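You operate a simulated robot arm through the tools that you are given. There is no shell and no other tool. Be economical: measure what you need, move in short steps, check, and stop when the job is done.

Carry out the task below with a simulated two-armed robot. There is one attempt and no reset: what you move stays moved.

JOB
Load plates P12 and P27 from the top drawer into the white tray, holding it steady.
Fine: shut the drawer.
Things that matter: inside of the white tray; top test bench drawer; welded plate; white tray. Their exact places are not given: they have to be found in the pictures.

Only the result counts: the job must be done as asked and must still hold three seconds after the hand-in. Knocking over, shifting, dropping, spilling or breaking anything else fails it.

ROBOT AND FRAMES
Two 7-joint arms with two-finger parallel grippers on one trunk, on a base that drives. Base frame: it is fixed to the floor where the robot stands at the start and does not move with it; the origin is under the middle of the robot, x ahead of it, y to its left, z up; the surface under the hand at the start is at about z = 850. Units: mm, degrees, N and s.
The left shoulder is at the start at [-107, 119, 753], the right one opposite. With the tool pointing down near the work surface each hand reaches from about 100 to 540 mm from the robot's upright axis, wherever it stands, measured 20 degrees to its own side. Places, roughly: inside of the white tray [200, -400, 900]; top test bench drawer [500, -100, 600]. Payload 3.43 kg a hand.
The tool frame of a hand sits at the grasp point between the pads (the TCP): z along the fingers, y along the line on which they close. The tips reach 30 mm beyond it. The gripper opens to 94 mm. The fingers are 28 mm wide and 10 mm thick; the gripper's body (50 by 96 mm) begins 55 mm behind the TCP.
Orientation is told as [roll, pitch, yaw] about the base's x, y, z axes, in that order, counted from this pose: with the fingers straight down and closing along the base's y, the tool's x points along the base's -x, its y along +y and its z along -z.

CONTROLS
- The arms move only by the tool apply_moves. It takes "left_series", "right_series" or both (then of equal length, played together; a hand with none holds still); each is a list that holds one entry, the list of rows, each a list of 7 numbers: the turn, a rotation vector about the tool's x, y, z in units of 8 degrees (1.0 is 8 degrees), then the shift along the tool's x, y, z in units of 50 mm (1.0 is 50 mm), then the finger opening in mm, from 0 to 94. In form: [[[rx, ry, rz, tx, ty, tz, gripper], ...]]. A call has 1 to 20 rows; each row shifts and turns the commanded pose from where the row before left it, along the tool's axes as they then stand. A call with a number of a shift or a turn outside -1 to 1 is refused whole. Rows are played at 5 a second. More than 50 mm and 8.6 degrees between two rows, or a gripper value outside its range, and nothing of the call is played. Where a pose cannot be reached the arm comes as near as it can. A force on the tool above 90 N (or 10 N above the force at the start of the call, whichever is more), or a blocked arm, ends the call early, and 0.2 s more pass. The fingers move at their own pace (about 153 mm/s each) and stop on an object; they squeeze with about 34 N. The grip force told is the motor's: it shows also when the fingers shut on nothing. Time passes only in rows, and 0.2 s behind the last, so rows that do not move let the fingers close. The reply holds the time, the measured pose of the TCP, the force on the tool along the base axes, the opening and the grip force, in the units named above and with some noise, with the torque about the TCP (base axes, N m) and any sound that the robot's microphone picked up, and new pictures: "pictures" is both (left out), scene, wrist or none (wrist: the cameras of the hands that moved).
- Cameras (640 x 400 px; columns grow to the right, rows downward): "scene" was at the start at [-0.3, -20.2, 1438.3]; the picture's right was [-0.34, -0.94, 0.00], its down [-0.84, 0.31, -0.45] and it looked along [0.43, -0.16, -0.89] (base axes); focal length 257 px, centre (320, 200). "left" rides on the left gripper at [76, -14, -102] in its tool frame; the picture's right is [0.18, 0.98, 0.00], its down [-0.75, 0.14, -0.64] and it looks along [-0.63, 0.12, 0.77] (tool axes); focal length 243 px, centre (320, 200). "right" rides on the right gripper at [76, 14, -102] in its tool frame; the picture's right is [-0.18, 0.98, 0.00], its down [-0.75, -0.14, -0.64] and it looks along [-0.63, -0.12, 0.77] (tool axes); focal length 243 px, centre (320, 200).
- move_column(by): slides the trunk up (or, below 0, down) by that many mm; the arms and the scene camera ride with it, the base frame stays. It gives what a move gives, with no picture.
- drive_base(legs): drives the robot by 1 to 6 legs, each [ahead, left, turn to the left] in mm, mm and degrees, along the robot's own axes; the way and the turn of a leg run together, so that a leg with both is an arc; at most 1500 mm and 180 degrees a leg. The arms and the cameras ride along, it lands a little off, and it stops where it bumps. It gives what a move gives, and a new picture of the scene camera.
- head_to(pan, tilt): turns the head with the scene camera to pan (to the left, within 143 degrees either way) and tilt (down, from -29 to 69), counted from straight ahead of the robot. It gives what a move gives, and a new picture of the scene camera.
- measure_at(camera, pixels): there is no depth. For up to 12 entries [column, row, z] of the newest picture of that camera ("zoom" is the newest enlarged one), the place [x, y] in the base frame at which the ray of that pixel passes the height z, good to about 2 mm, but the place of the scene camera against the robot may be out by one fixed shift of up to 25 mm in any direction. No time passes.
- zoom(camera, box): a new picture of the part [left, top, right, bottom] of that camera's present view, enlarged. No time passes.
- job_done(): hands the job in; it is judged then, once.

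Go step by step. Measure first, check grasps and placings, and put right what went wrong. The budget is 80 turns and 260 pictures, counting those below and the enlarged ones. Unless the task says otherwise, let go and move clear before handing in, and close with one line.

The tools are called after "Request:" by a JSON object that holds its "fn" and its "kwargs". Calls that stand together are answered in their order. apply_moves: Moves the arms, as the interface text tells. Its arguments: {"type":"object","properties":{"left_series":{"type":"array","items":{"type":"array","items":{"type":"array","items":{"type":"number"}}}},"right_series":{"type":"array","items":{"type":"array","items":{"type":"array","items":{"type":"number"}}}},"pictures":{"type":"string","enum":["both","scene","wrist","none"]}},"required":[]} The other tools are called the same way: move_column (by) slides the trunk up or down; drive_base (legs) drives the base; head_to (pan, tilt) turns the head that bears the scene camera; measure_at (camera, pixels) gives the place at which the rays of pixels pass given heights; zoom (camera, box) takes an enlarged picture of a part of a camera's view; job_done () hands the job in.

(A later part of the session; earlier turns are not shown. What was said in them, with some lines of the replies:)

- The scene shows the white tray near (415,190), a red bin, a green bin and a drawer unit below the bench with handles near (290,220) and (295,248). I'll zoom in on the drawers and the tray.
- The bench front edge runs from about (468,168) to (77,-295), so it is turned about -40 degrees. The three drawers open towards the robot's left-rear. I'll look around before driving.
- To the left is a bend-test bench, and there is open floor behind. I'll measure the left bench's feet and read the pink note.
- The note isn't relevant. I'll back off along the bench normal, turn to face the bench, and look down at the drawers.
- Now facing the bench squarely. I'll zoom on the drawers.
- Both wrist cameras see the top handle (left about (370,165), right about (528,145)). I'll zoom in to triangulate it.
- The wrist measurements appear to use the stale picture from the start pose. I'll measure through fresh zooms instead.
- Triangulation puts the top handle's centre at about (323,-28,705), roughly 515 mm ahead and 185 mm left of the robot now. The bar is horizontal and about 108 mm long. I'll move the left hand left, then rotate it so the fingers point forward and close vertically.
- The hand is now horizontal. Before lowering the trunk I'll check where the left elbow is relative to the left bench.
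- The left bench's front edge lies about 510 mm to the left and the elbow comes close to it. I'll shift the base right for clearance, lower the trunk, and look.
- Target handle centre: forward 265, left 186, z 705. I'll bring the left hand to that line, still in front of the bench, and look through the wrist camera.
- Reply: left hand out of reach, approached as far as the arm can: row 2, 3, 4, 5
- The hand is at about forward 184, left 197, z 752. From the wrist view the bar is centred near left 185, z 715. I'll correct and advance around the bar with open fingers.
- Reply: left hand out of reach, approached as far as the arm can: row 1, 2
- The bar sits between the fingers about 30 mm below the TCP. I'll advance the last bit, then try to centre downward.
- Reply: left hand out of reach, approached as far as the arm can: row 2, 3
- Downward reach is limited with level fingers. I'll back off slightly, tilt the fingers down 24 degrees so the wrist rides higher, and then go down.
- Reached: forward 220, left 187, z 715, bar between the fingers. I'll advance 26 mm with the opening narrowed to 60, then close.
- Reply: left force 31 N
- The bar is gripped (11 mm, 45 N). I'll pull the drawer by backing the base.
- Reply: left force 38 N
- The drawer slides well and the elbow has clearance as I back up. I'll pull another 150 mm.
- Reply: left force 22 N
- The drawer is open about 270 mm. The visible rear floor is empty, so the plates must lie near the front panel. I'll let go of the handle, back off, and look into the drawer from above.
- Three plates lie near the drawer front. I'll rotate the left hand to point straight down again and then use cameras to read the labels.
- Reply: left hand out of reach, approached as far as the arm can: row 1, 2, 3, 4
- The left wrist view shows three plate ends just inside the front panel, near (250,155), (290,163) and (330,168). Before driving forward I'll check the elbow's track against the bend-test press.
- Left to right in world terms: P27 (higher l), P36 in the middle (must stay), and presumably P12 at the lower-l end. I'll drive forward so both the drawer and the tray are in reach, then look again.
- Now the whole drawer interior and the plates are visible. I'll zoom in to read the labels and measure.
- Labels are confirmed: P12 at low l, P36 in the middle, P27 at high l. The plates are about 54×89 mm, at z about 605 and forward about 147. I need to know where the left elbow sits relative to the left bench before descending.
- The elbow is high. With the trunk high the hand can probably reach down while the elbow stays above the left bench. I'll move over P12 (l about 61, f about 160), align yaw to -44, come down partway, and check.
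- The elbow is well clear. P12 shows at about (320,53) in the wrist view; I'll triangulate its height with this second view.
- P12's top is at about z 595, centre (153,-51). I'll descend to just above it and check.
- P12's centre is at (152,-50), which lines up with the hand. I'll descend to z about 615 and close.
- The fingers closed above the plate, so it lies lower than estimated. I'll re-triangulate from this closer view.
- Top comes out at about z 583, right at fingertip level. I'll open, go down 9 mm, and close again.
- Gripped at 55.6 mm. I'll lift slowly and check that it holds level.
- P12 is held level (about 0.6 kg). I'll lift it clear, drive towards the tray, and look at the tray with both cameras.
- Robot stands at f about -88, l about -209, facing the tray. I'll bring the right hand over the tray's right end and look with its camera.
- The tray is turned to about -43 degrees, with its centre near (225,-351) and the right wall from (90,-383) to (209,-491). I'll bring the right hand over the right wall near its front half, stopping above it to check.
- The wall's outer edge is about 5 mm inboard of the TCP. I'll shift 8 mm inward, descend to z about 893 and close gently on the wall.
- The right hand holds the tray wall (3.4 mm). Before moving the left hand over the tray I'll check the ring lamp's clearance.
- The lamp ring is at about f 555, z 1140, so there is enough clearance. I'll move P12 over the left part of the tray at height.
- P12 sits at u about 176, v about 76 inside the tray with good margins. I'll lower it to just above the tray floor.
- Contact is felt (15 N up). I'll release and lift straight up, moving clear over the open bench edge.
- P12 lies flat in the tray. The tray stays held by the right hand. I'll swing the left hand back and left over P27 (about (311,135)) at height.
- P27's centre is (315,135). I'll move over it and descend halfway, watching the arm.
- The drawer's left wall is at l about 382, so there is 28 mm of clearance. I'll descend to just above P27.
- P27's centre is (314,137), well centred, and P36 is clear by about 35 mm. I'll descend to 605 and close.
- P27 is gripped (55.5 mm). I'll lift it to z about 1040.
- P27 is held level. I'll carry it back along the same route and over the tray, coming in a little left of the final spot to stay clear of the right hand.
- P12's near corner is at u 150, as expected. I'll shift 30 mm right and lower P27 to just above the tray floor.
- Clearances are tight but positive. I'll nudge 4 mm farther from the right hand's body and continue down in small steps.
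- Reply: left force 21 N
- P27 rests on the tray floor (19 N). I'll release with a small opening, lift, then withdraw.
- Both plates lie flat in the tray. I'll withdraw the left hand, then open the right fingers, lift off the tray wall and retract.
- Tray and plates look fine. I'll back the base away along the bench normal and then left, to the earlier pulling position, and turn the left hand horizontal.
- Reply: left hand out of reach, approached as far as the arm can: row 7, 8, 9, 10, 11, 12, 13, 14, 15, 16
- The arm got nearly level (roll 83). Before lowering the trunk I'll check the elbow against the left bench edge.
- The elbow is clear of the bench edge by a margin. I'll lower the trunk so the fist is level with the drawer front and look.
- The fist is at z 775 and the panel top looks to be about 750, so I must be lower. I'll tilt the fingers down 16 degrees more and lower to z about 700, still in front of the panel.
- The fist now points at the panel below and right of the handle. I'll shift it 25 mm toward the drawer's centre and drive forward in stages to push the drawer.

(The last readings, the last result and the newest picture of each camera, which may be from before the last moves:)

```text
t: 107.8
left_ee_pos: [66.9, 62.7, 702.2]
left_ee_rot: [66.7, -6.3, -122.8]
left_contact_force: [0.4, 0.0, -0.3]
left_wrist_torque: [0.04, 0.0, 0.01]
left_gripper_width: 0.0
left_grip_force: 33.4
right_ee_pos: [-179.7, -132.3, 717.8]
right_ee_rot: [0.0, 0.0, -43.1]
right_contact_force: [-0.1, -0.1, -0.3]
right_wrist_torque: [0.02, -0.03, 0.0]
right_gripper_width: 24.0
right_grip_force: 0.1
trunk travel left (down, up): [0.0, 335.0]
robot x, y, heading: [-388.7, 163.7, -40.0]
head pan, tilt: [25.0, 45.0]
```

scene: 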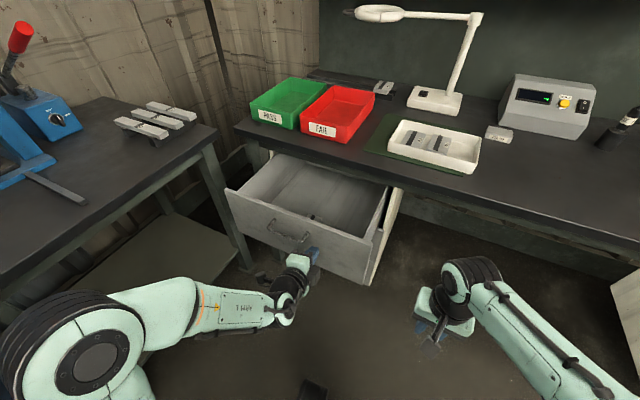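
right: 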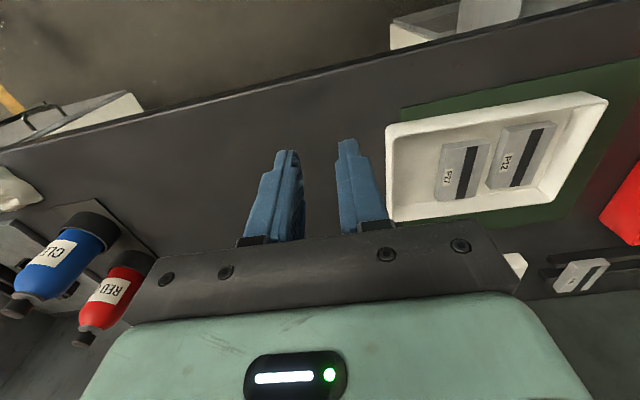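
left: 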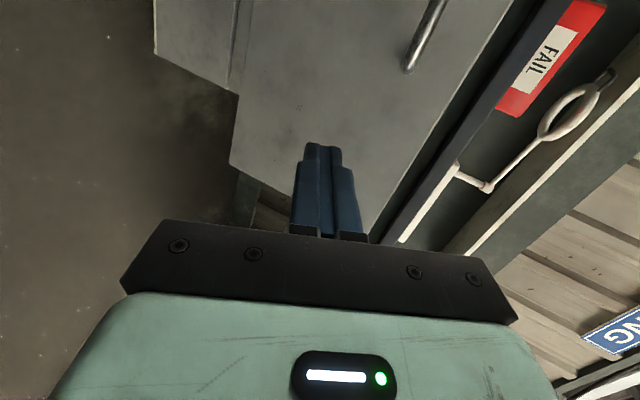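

No contact yet. The right hand is low and would reach the bench edge, so I'll raise and retract it before pushing on.

Request:
{"fn": "apply_moves", "kwargs": {"right_series": [[[0, 0, 0, 0.4, -0.2, -0.8, 24], [0, 0, 0, 0.4, -0.2, -0.8, 24], [0, 0, 0, 0.4, -0.2, -0.8, 24], [0, 0, 0, 0, 0, -0.9, 24], [0, 0, 0, 0, 0, -0.9, 24], [0, 0, 0, 0, 0, -0.9, 24], [0, 0, 0, 0, 0, -0.9, 24]]], "pictures": "none"}}

Request:
{"fn": "drive_base", "kwargs": {"legs": [[110, 0, 0]]}}

```text
t: 109.4
left_ee_pos: [66.5, 62.6, 701.0]
left_ee_rot: [66.7, -6.3, -122.8]
left_contact_force: [0.6, -0.1, -0.3]
left_wrist_torque: [-0.01, 0.0, 0.04]
left_gripper_width: 0.2
left_grip_force: 32.7
right_ee_pos: [-242.6, -113.3, 964.2]
right_ee_rot: [0.0, 0.3, -43.0]
right_contact_force: [-1.3, 0.0, 0.2]
right_wrist_torque: [-0.02, 0.0, -0.01]
right_gripper_width: 24.1
right_grip_force: 0.0
right hand out of reach, approached as far as the arm can: row 6, 7
trunk travel left (down, up): [0.0, 335.0]
robot x, y, heading: [-387.7, 164.5, -39.9]
head pan, tilt: [25.0, 45.0]
```

```text
t: 110.6
left_ee_pos: [152.2, -9.8, 701.6]
left_ee_rot: [66.7, -6.3, -122.8]
left_contact_force: [0.2, -0.1, 0.6]
left_wrist_torque: [-0.02, -0.05, 0.0]
left_gripper_width: 0.0
left_grip_force: 32.6
right_ee_pos: [-156.7, -184.7, 963.9]
right_ee_rot: [0.0, 0.3, -43.1]
right_contact_force: [0.0, -0.3, 0.8]
right_wrist_torque: [0.0, 0.0, -0.01]
right_gripper_width: 23.6
right_grip_force: 0.1
trunk travel left (down, up): [0.0, 335.0]
robot x, y, heading: [-304.5, 91.0, -40.0]
head pan, tilt: [25.0, 45.0]
```

scene: 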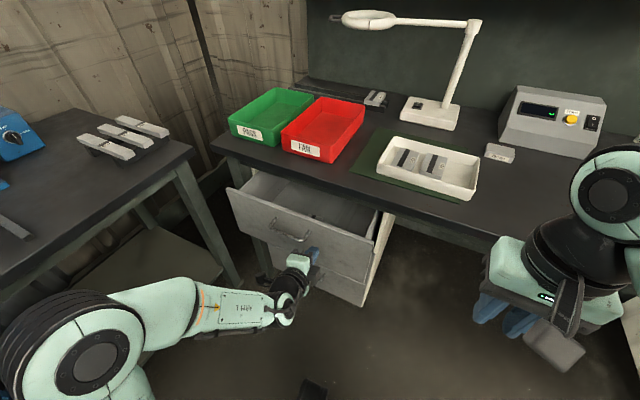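

The drawer is sliding in. I'll continue.

Request:
{"fn": "drive_base", "kwargs": {"legs": [[115, 0, 0]]}}

Request:
{"fn": "zoom", "kwargs": {"camera": "scene", "box": [200, 140, 420, 320]}}

```text
t: 111.8
left_ee_pos: [241.0, -84.2, 702.1]
left_ee_rot: [66.8, -6.2, -123.1]
left_contact_force: [-0.2, -0.4, -0.5]
left_wrist_torque: [0.03, 0.0, -0.01]
left_gripper_width: 0.2
left_grip_force: 33.7
right_ee_pos: [-68.9, -260.5, 963.4]
right_ee_rot: [0.0, 0.3, -43.3]
right_contact_force: [0.5, 0.1, -0.6]
right_wrist_torque: [0.03, 0.01, 0.01]
right_gripper_width: 24.0
right_grip_force: 0.2
trunk travel left (down, up): [0.0, 335.0]
robot x, y, heading: [-215.9, 16.8, -40.1]
head pan, tilt: [25.0, 45.0]
```

scene: 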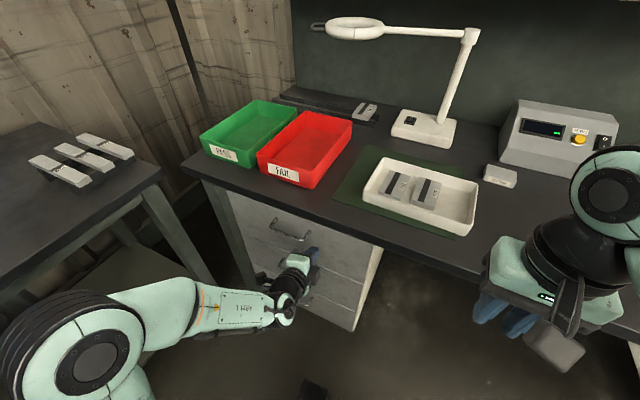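

```text
2.22 times, centred on (310, 230) of scene
```

zoom: 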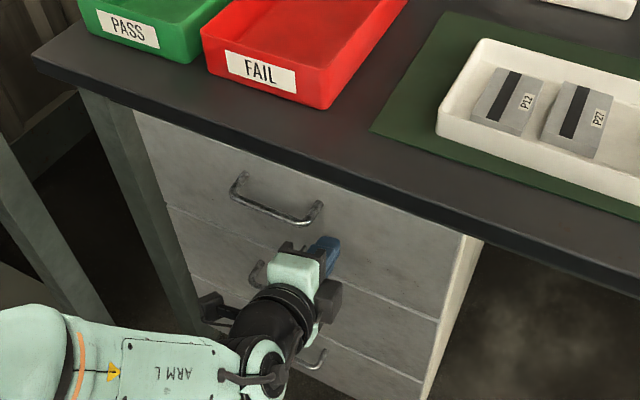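

It is nearly closed, with no force yet. I'll push the last part with the arm in small steps.

Request:
{"fn": "apply_moves", "kwargs": {"left_series": [[[0, 0, 0, 0, 0.08, 0.18, 0], [0, 0, 0, 0, 0.08, 0.18, 0]]], "pictures": "wrist"}}

Request:
{"fn": "apply_moves", "kwargs": {"left_series": [[[0, 0, 0, 0, 0.06, 0.13, 0], [0, 0, 0, 0, 0, 0, 0]]], "pictures": "none"}}

```text
t: 112.4
left_ee_pos: [255.7, -93.9, 701.0]
left_ee_rot: [66.6, -6.3, -123.0]
left_contact_force: [-0.1, -0.6, 0.0]
left_wrist_torque: [-0.02, 0.0, 0.01]
left_gripper_width: 0.3
left_grip_force: 33.0
right_ee_pos: [-68.9, -259.8, 963.7]
right_ee_rot: [0.0, 0.3, -43.2]
right_contact_force: [-0.5, 0.0, 0.1]
right_wrist_torque: [-0.03, -0.01, -0.01]
right_gripper_width: 24.1
right_grip_force: 0.1
trunk travel left (down, up): [0.0, 335.0]
robot x, y, heading: [-217.9, 18.6, -39.8]
head pan, tilt: [25.0, 45.0]
```

left: 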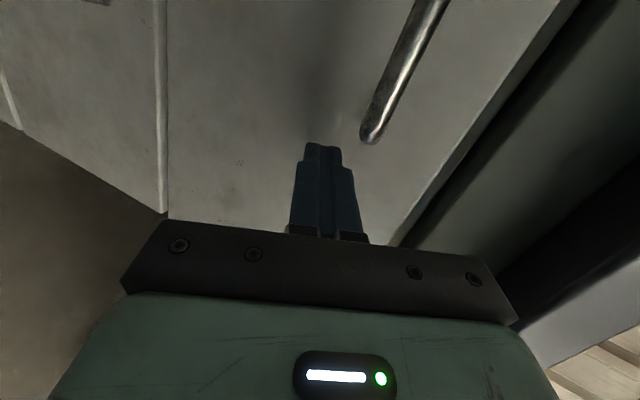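

```text
t: 113.0
left_ee_pos: [263.9, -98.9, 701.6]
left_ee_rot: [66.7, -6.3, -123.0]
left_contact_force: [0.8, 0.1, 0.1]
left_wrist_torque: [-0.01, -0.02, 0.02]
left_gripper_width: 0.0
left_grip_force: 32.8
right_ee_pos: [-68.5, -258.6, 963.2]
right_ee_rot: [0.0, 0.3, -43.2]
right_contact_force: [-0.4, 0.3, 0.6]
right_wrist_torque: [0.03, 0.0, -0.01]
right_gripper_width: 24.2
right_grip_force: 0.0
trunk travel left (down, up): [0.0, 335.0]
robot x, y, heading: [-217.2, 19.9, -40.2]
head pan, tilt: [25.0, 45.0]
```

Request:
{"fn": "apply_moves", "kwargs": {"left_series": [[[0, 0, 0, 0, 0.06, 0.13, 0], [0, 0, 0, 0, 0, 0, 0]]], "pictures": "none"}}

Request:
{"fn": "apply_moves", "kwargs": {"left_series": [[[0, 0, 0, 0, 0.06, 0.13, 0], [0, 0, 0, 0, 0, 0, 0]]], "pictures": "both"}}

```text
t: 113.6
left_ee_pos: [265.6, -101.8, 702.3]
left_ee_rot: [66.5, -6.3, -123.0]
left_contact_force: [-31.7, 26.3, 5.7]
left_wrist_torque: [-0.13, -0.05, -0.37]
left_gripper_width: 0.0
left_grip_force: 33.5
right_ee_pos: [-71.4, -256.4, 964.4]
right_ee_rot: [0.1, 0.1, -43.2]
right_contact_force: [-0.2, 0.1, -1.3]
right_wrist_torque: [0.0, 0.0, 0.0]
right_gripper_width: 24.2
right_grip_force: 0.0
trunk travel left (down, up): [0.0, 335.0]
robot x, y, heading: [-211.6, 14.6, -39.9]
head pan, tilt: [25.0, 45.0]
```

```text
t: 114.2
left_ee_pos: [265.3, -100.4, 702.1]
left_ee_rot: [66.3, -6.2, -123.1]
left_contact_force: [-35.3, 30.0, 18.9]
left_wrist_torque: [-0.5, -0.26, -0.42]
left_gripper_width: 0.0
left_grip_force: 33.1
right_ee_pos: [-73.6, -254.3, 965.3]
right_ee_rot: [0.0, -0.1, -43.1]
right_contact_force: [-0.3, -0.5, -0.3]
right_wrist_torque: [0.01, 0.02, 0.01]
right_gripper_width: 24.3
right_grip_force: 0.1
trunk travel left (down, up): [0.0, 335.0]
robot x, y, heading: [-218.6, 20.7, -40.0]
head pan, tilt: [25.0, 45.0]
stopped in row 2 (left hand): the force on the tool passed its limit at 92 N (the readings are from after the stop); the commanded pose is now the measured one
```

scene: 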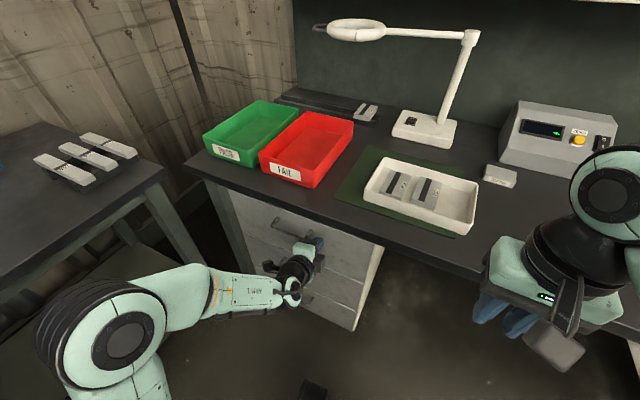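
left: 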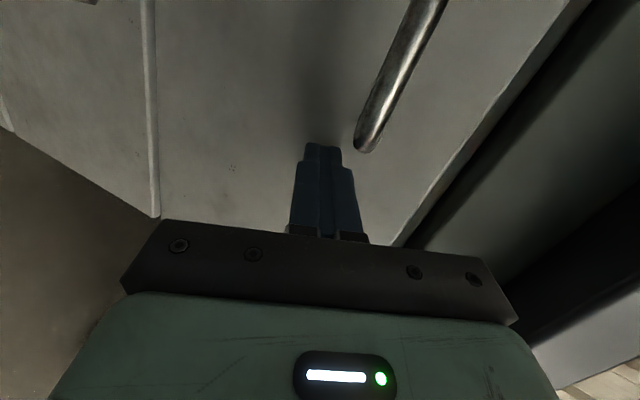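

The drawer met a hard stop at forward about 293, its closed position. I'll back off and verify.

Request:
{"fn": "apply_moves", "kwargs": {"left_series": [[[0, 0, 0, 0, -0.15, -0.35, 0], [0, 0, 0, 0, -0.3, -0.7, 0], [0, 0, 0, 0, 0, 0, 0]]], "pictures": "none"}}

Request:
{"fn": "drive_base", "kwargs": {"legs": [[-200, 0, 0]]}}

Request:
{"fn": "zoom", "kwargs": {"camera": "scene", "box": [200, 110, 400, 270]}}

Request:
{"fn": "zoom", "kwargs": {"camera": "left", "box": [0, 0, 640, 400]}}

```text
t: 115.0
left_ee_pos: [222.7, -71.9, 698.3]
left_ee_rot: [65.8, -6.2, -123.0]
left_contact_force: [0.3, -0.5, -0.6]
left_wrist_torque: [-0.04, 0.0, 0.01]
left_gripper_width: 0.0
left_grip_force: 32.7
right_ee_pos: [-68.9, -257.7, 963.0]
right_ee_rot: [-0.1, 0.3, -43.2]
right_contact_force: [-0.5, -0.1, 0.3]
right_wrist_torque: [-0.01, -0.02, 0.0]
right_gripper_width: 23.8
right_grip_force: 0.0
trunk travel left (down, up): [0.0, 335.0]
robot x, y, heading: [-214.9, 15.3, -39.9]
head pan, tilt: [25.0, 45.0]
```

```text
t: 116.6
left_ee_pos: [69.4, 56.5, 698.6]
left_ee_rot: [65.9, -6.2, -123.1]
left_contact_force: [0.1, 0.5, -0.5]
left_wrist_torque: [0.0, -0.03, 0.01]
left_gripper_width: 0.0
left_grip_force: 32.5
right_ee_pos: [-224.0, -128.1, 963.9]
right_ee_rot: [-0.1, 0.3, -43.1]
right_contact_force: [0.5, -0.4, 0.0]
right_wrist_torque: [-0.04, -0.03, -0.01]
right_gripper_width: 24.1
right_grip_force: 0.0
trunk travel left (down, up): [0.0, 335.0]
robot x, y, heading: [-367.7, 148.2, -40.0]
head pan, tilt: [25.0, 45.0]
```

scene: 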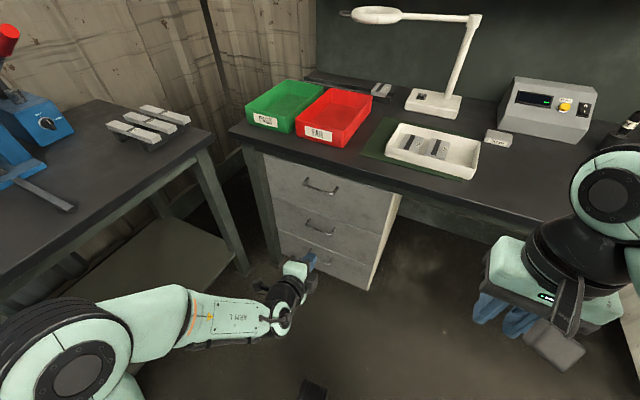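

```text
2.50 times, centred on (300, 190) of scene
```

zoom: 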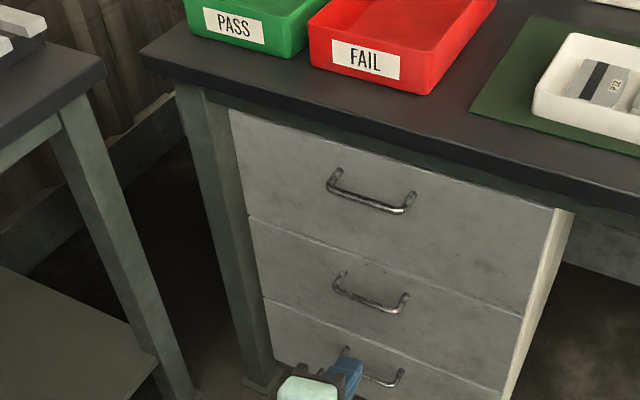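

```text
1.00 times, centred on (320, 200) of left (not enlarged: the box is as wide or as high as the picture)
```

zoom: 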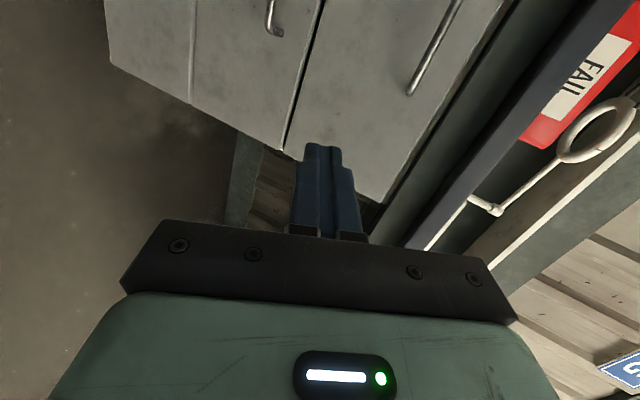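

Request:
{"fn": "zoom", "kwargs": {"camera": "left", "box": [180, 60, 400, 220]}}

Request:
{"fn": "zoom", "kwargs": {"camera": "scene", "box": [330, 170, 430, 250]}}

Request:
{"fn": "zoom", "kwargs": {"camera": "scene", "box": [360, 110, 500, 200]}}

```text
2.50 times, centred on (290, 140) of left
```

zoom: 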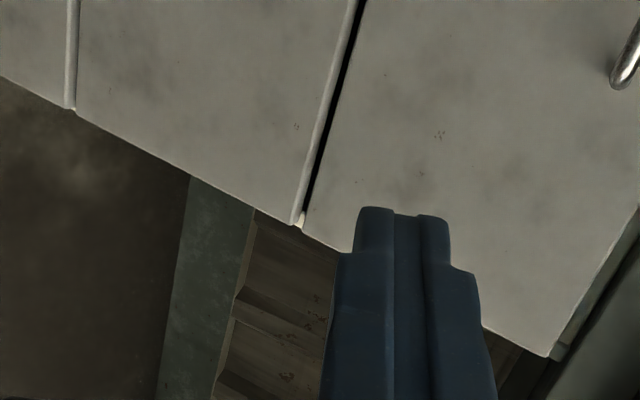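

```text
5.00 times, centred on (380, 210) of scene
```

zoom: 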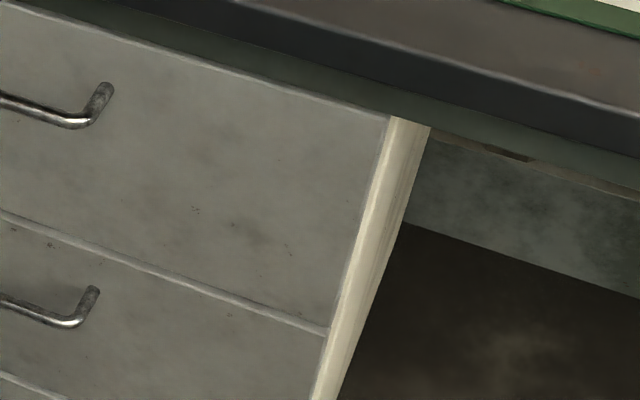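

```text
4.44 times, centred on (430, 155) of scene
```

zoom: 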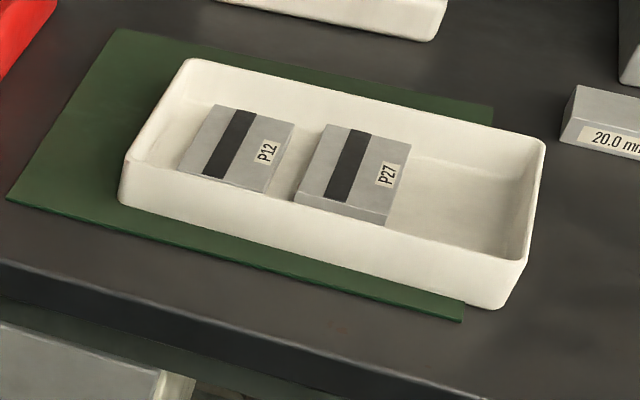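

The top drawer is shut against its stop and flush with the others. P12 and P27 lie flat in the white tray, P36 stayed in the drawer, and both hands are clear, so I'm handing in.

Request:
{"fn": "job_done", "kwargs": {}}

```text
The job is handed in.
```

I loaded plates P12 and P27 into the white tray while the right hand held it steady, then shut the top drawer with P36 still inside, and handed the job in.
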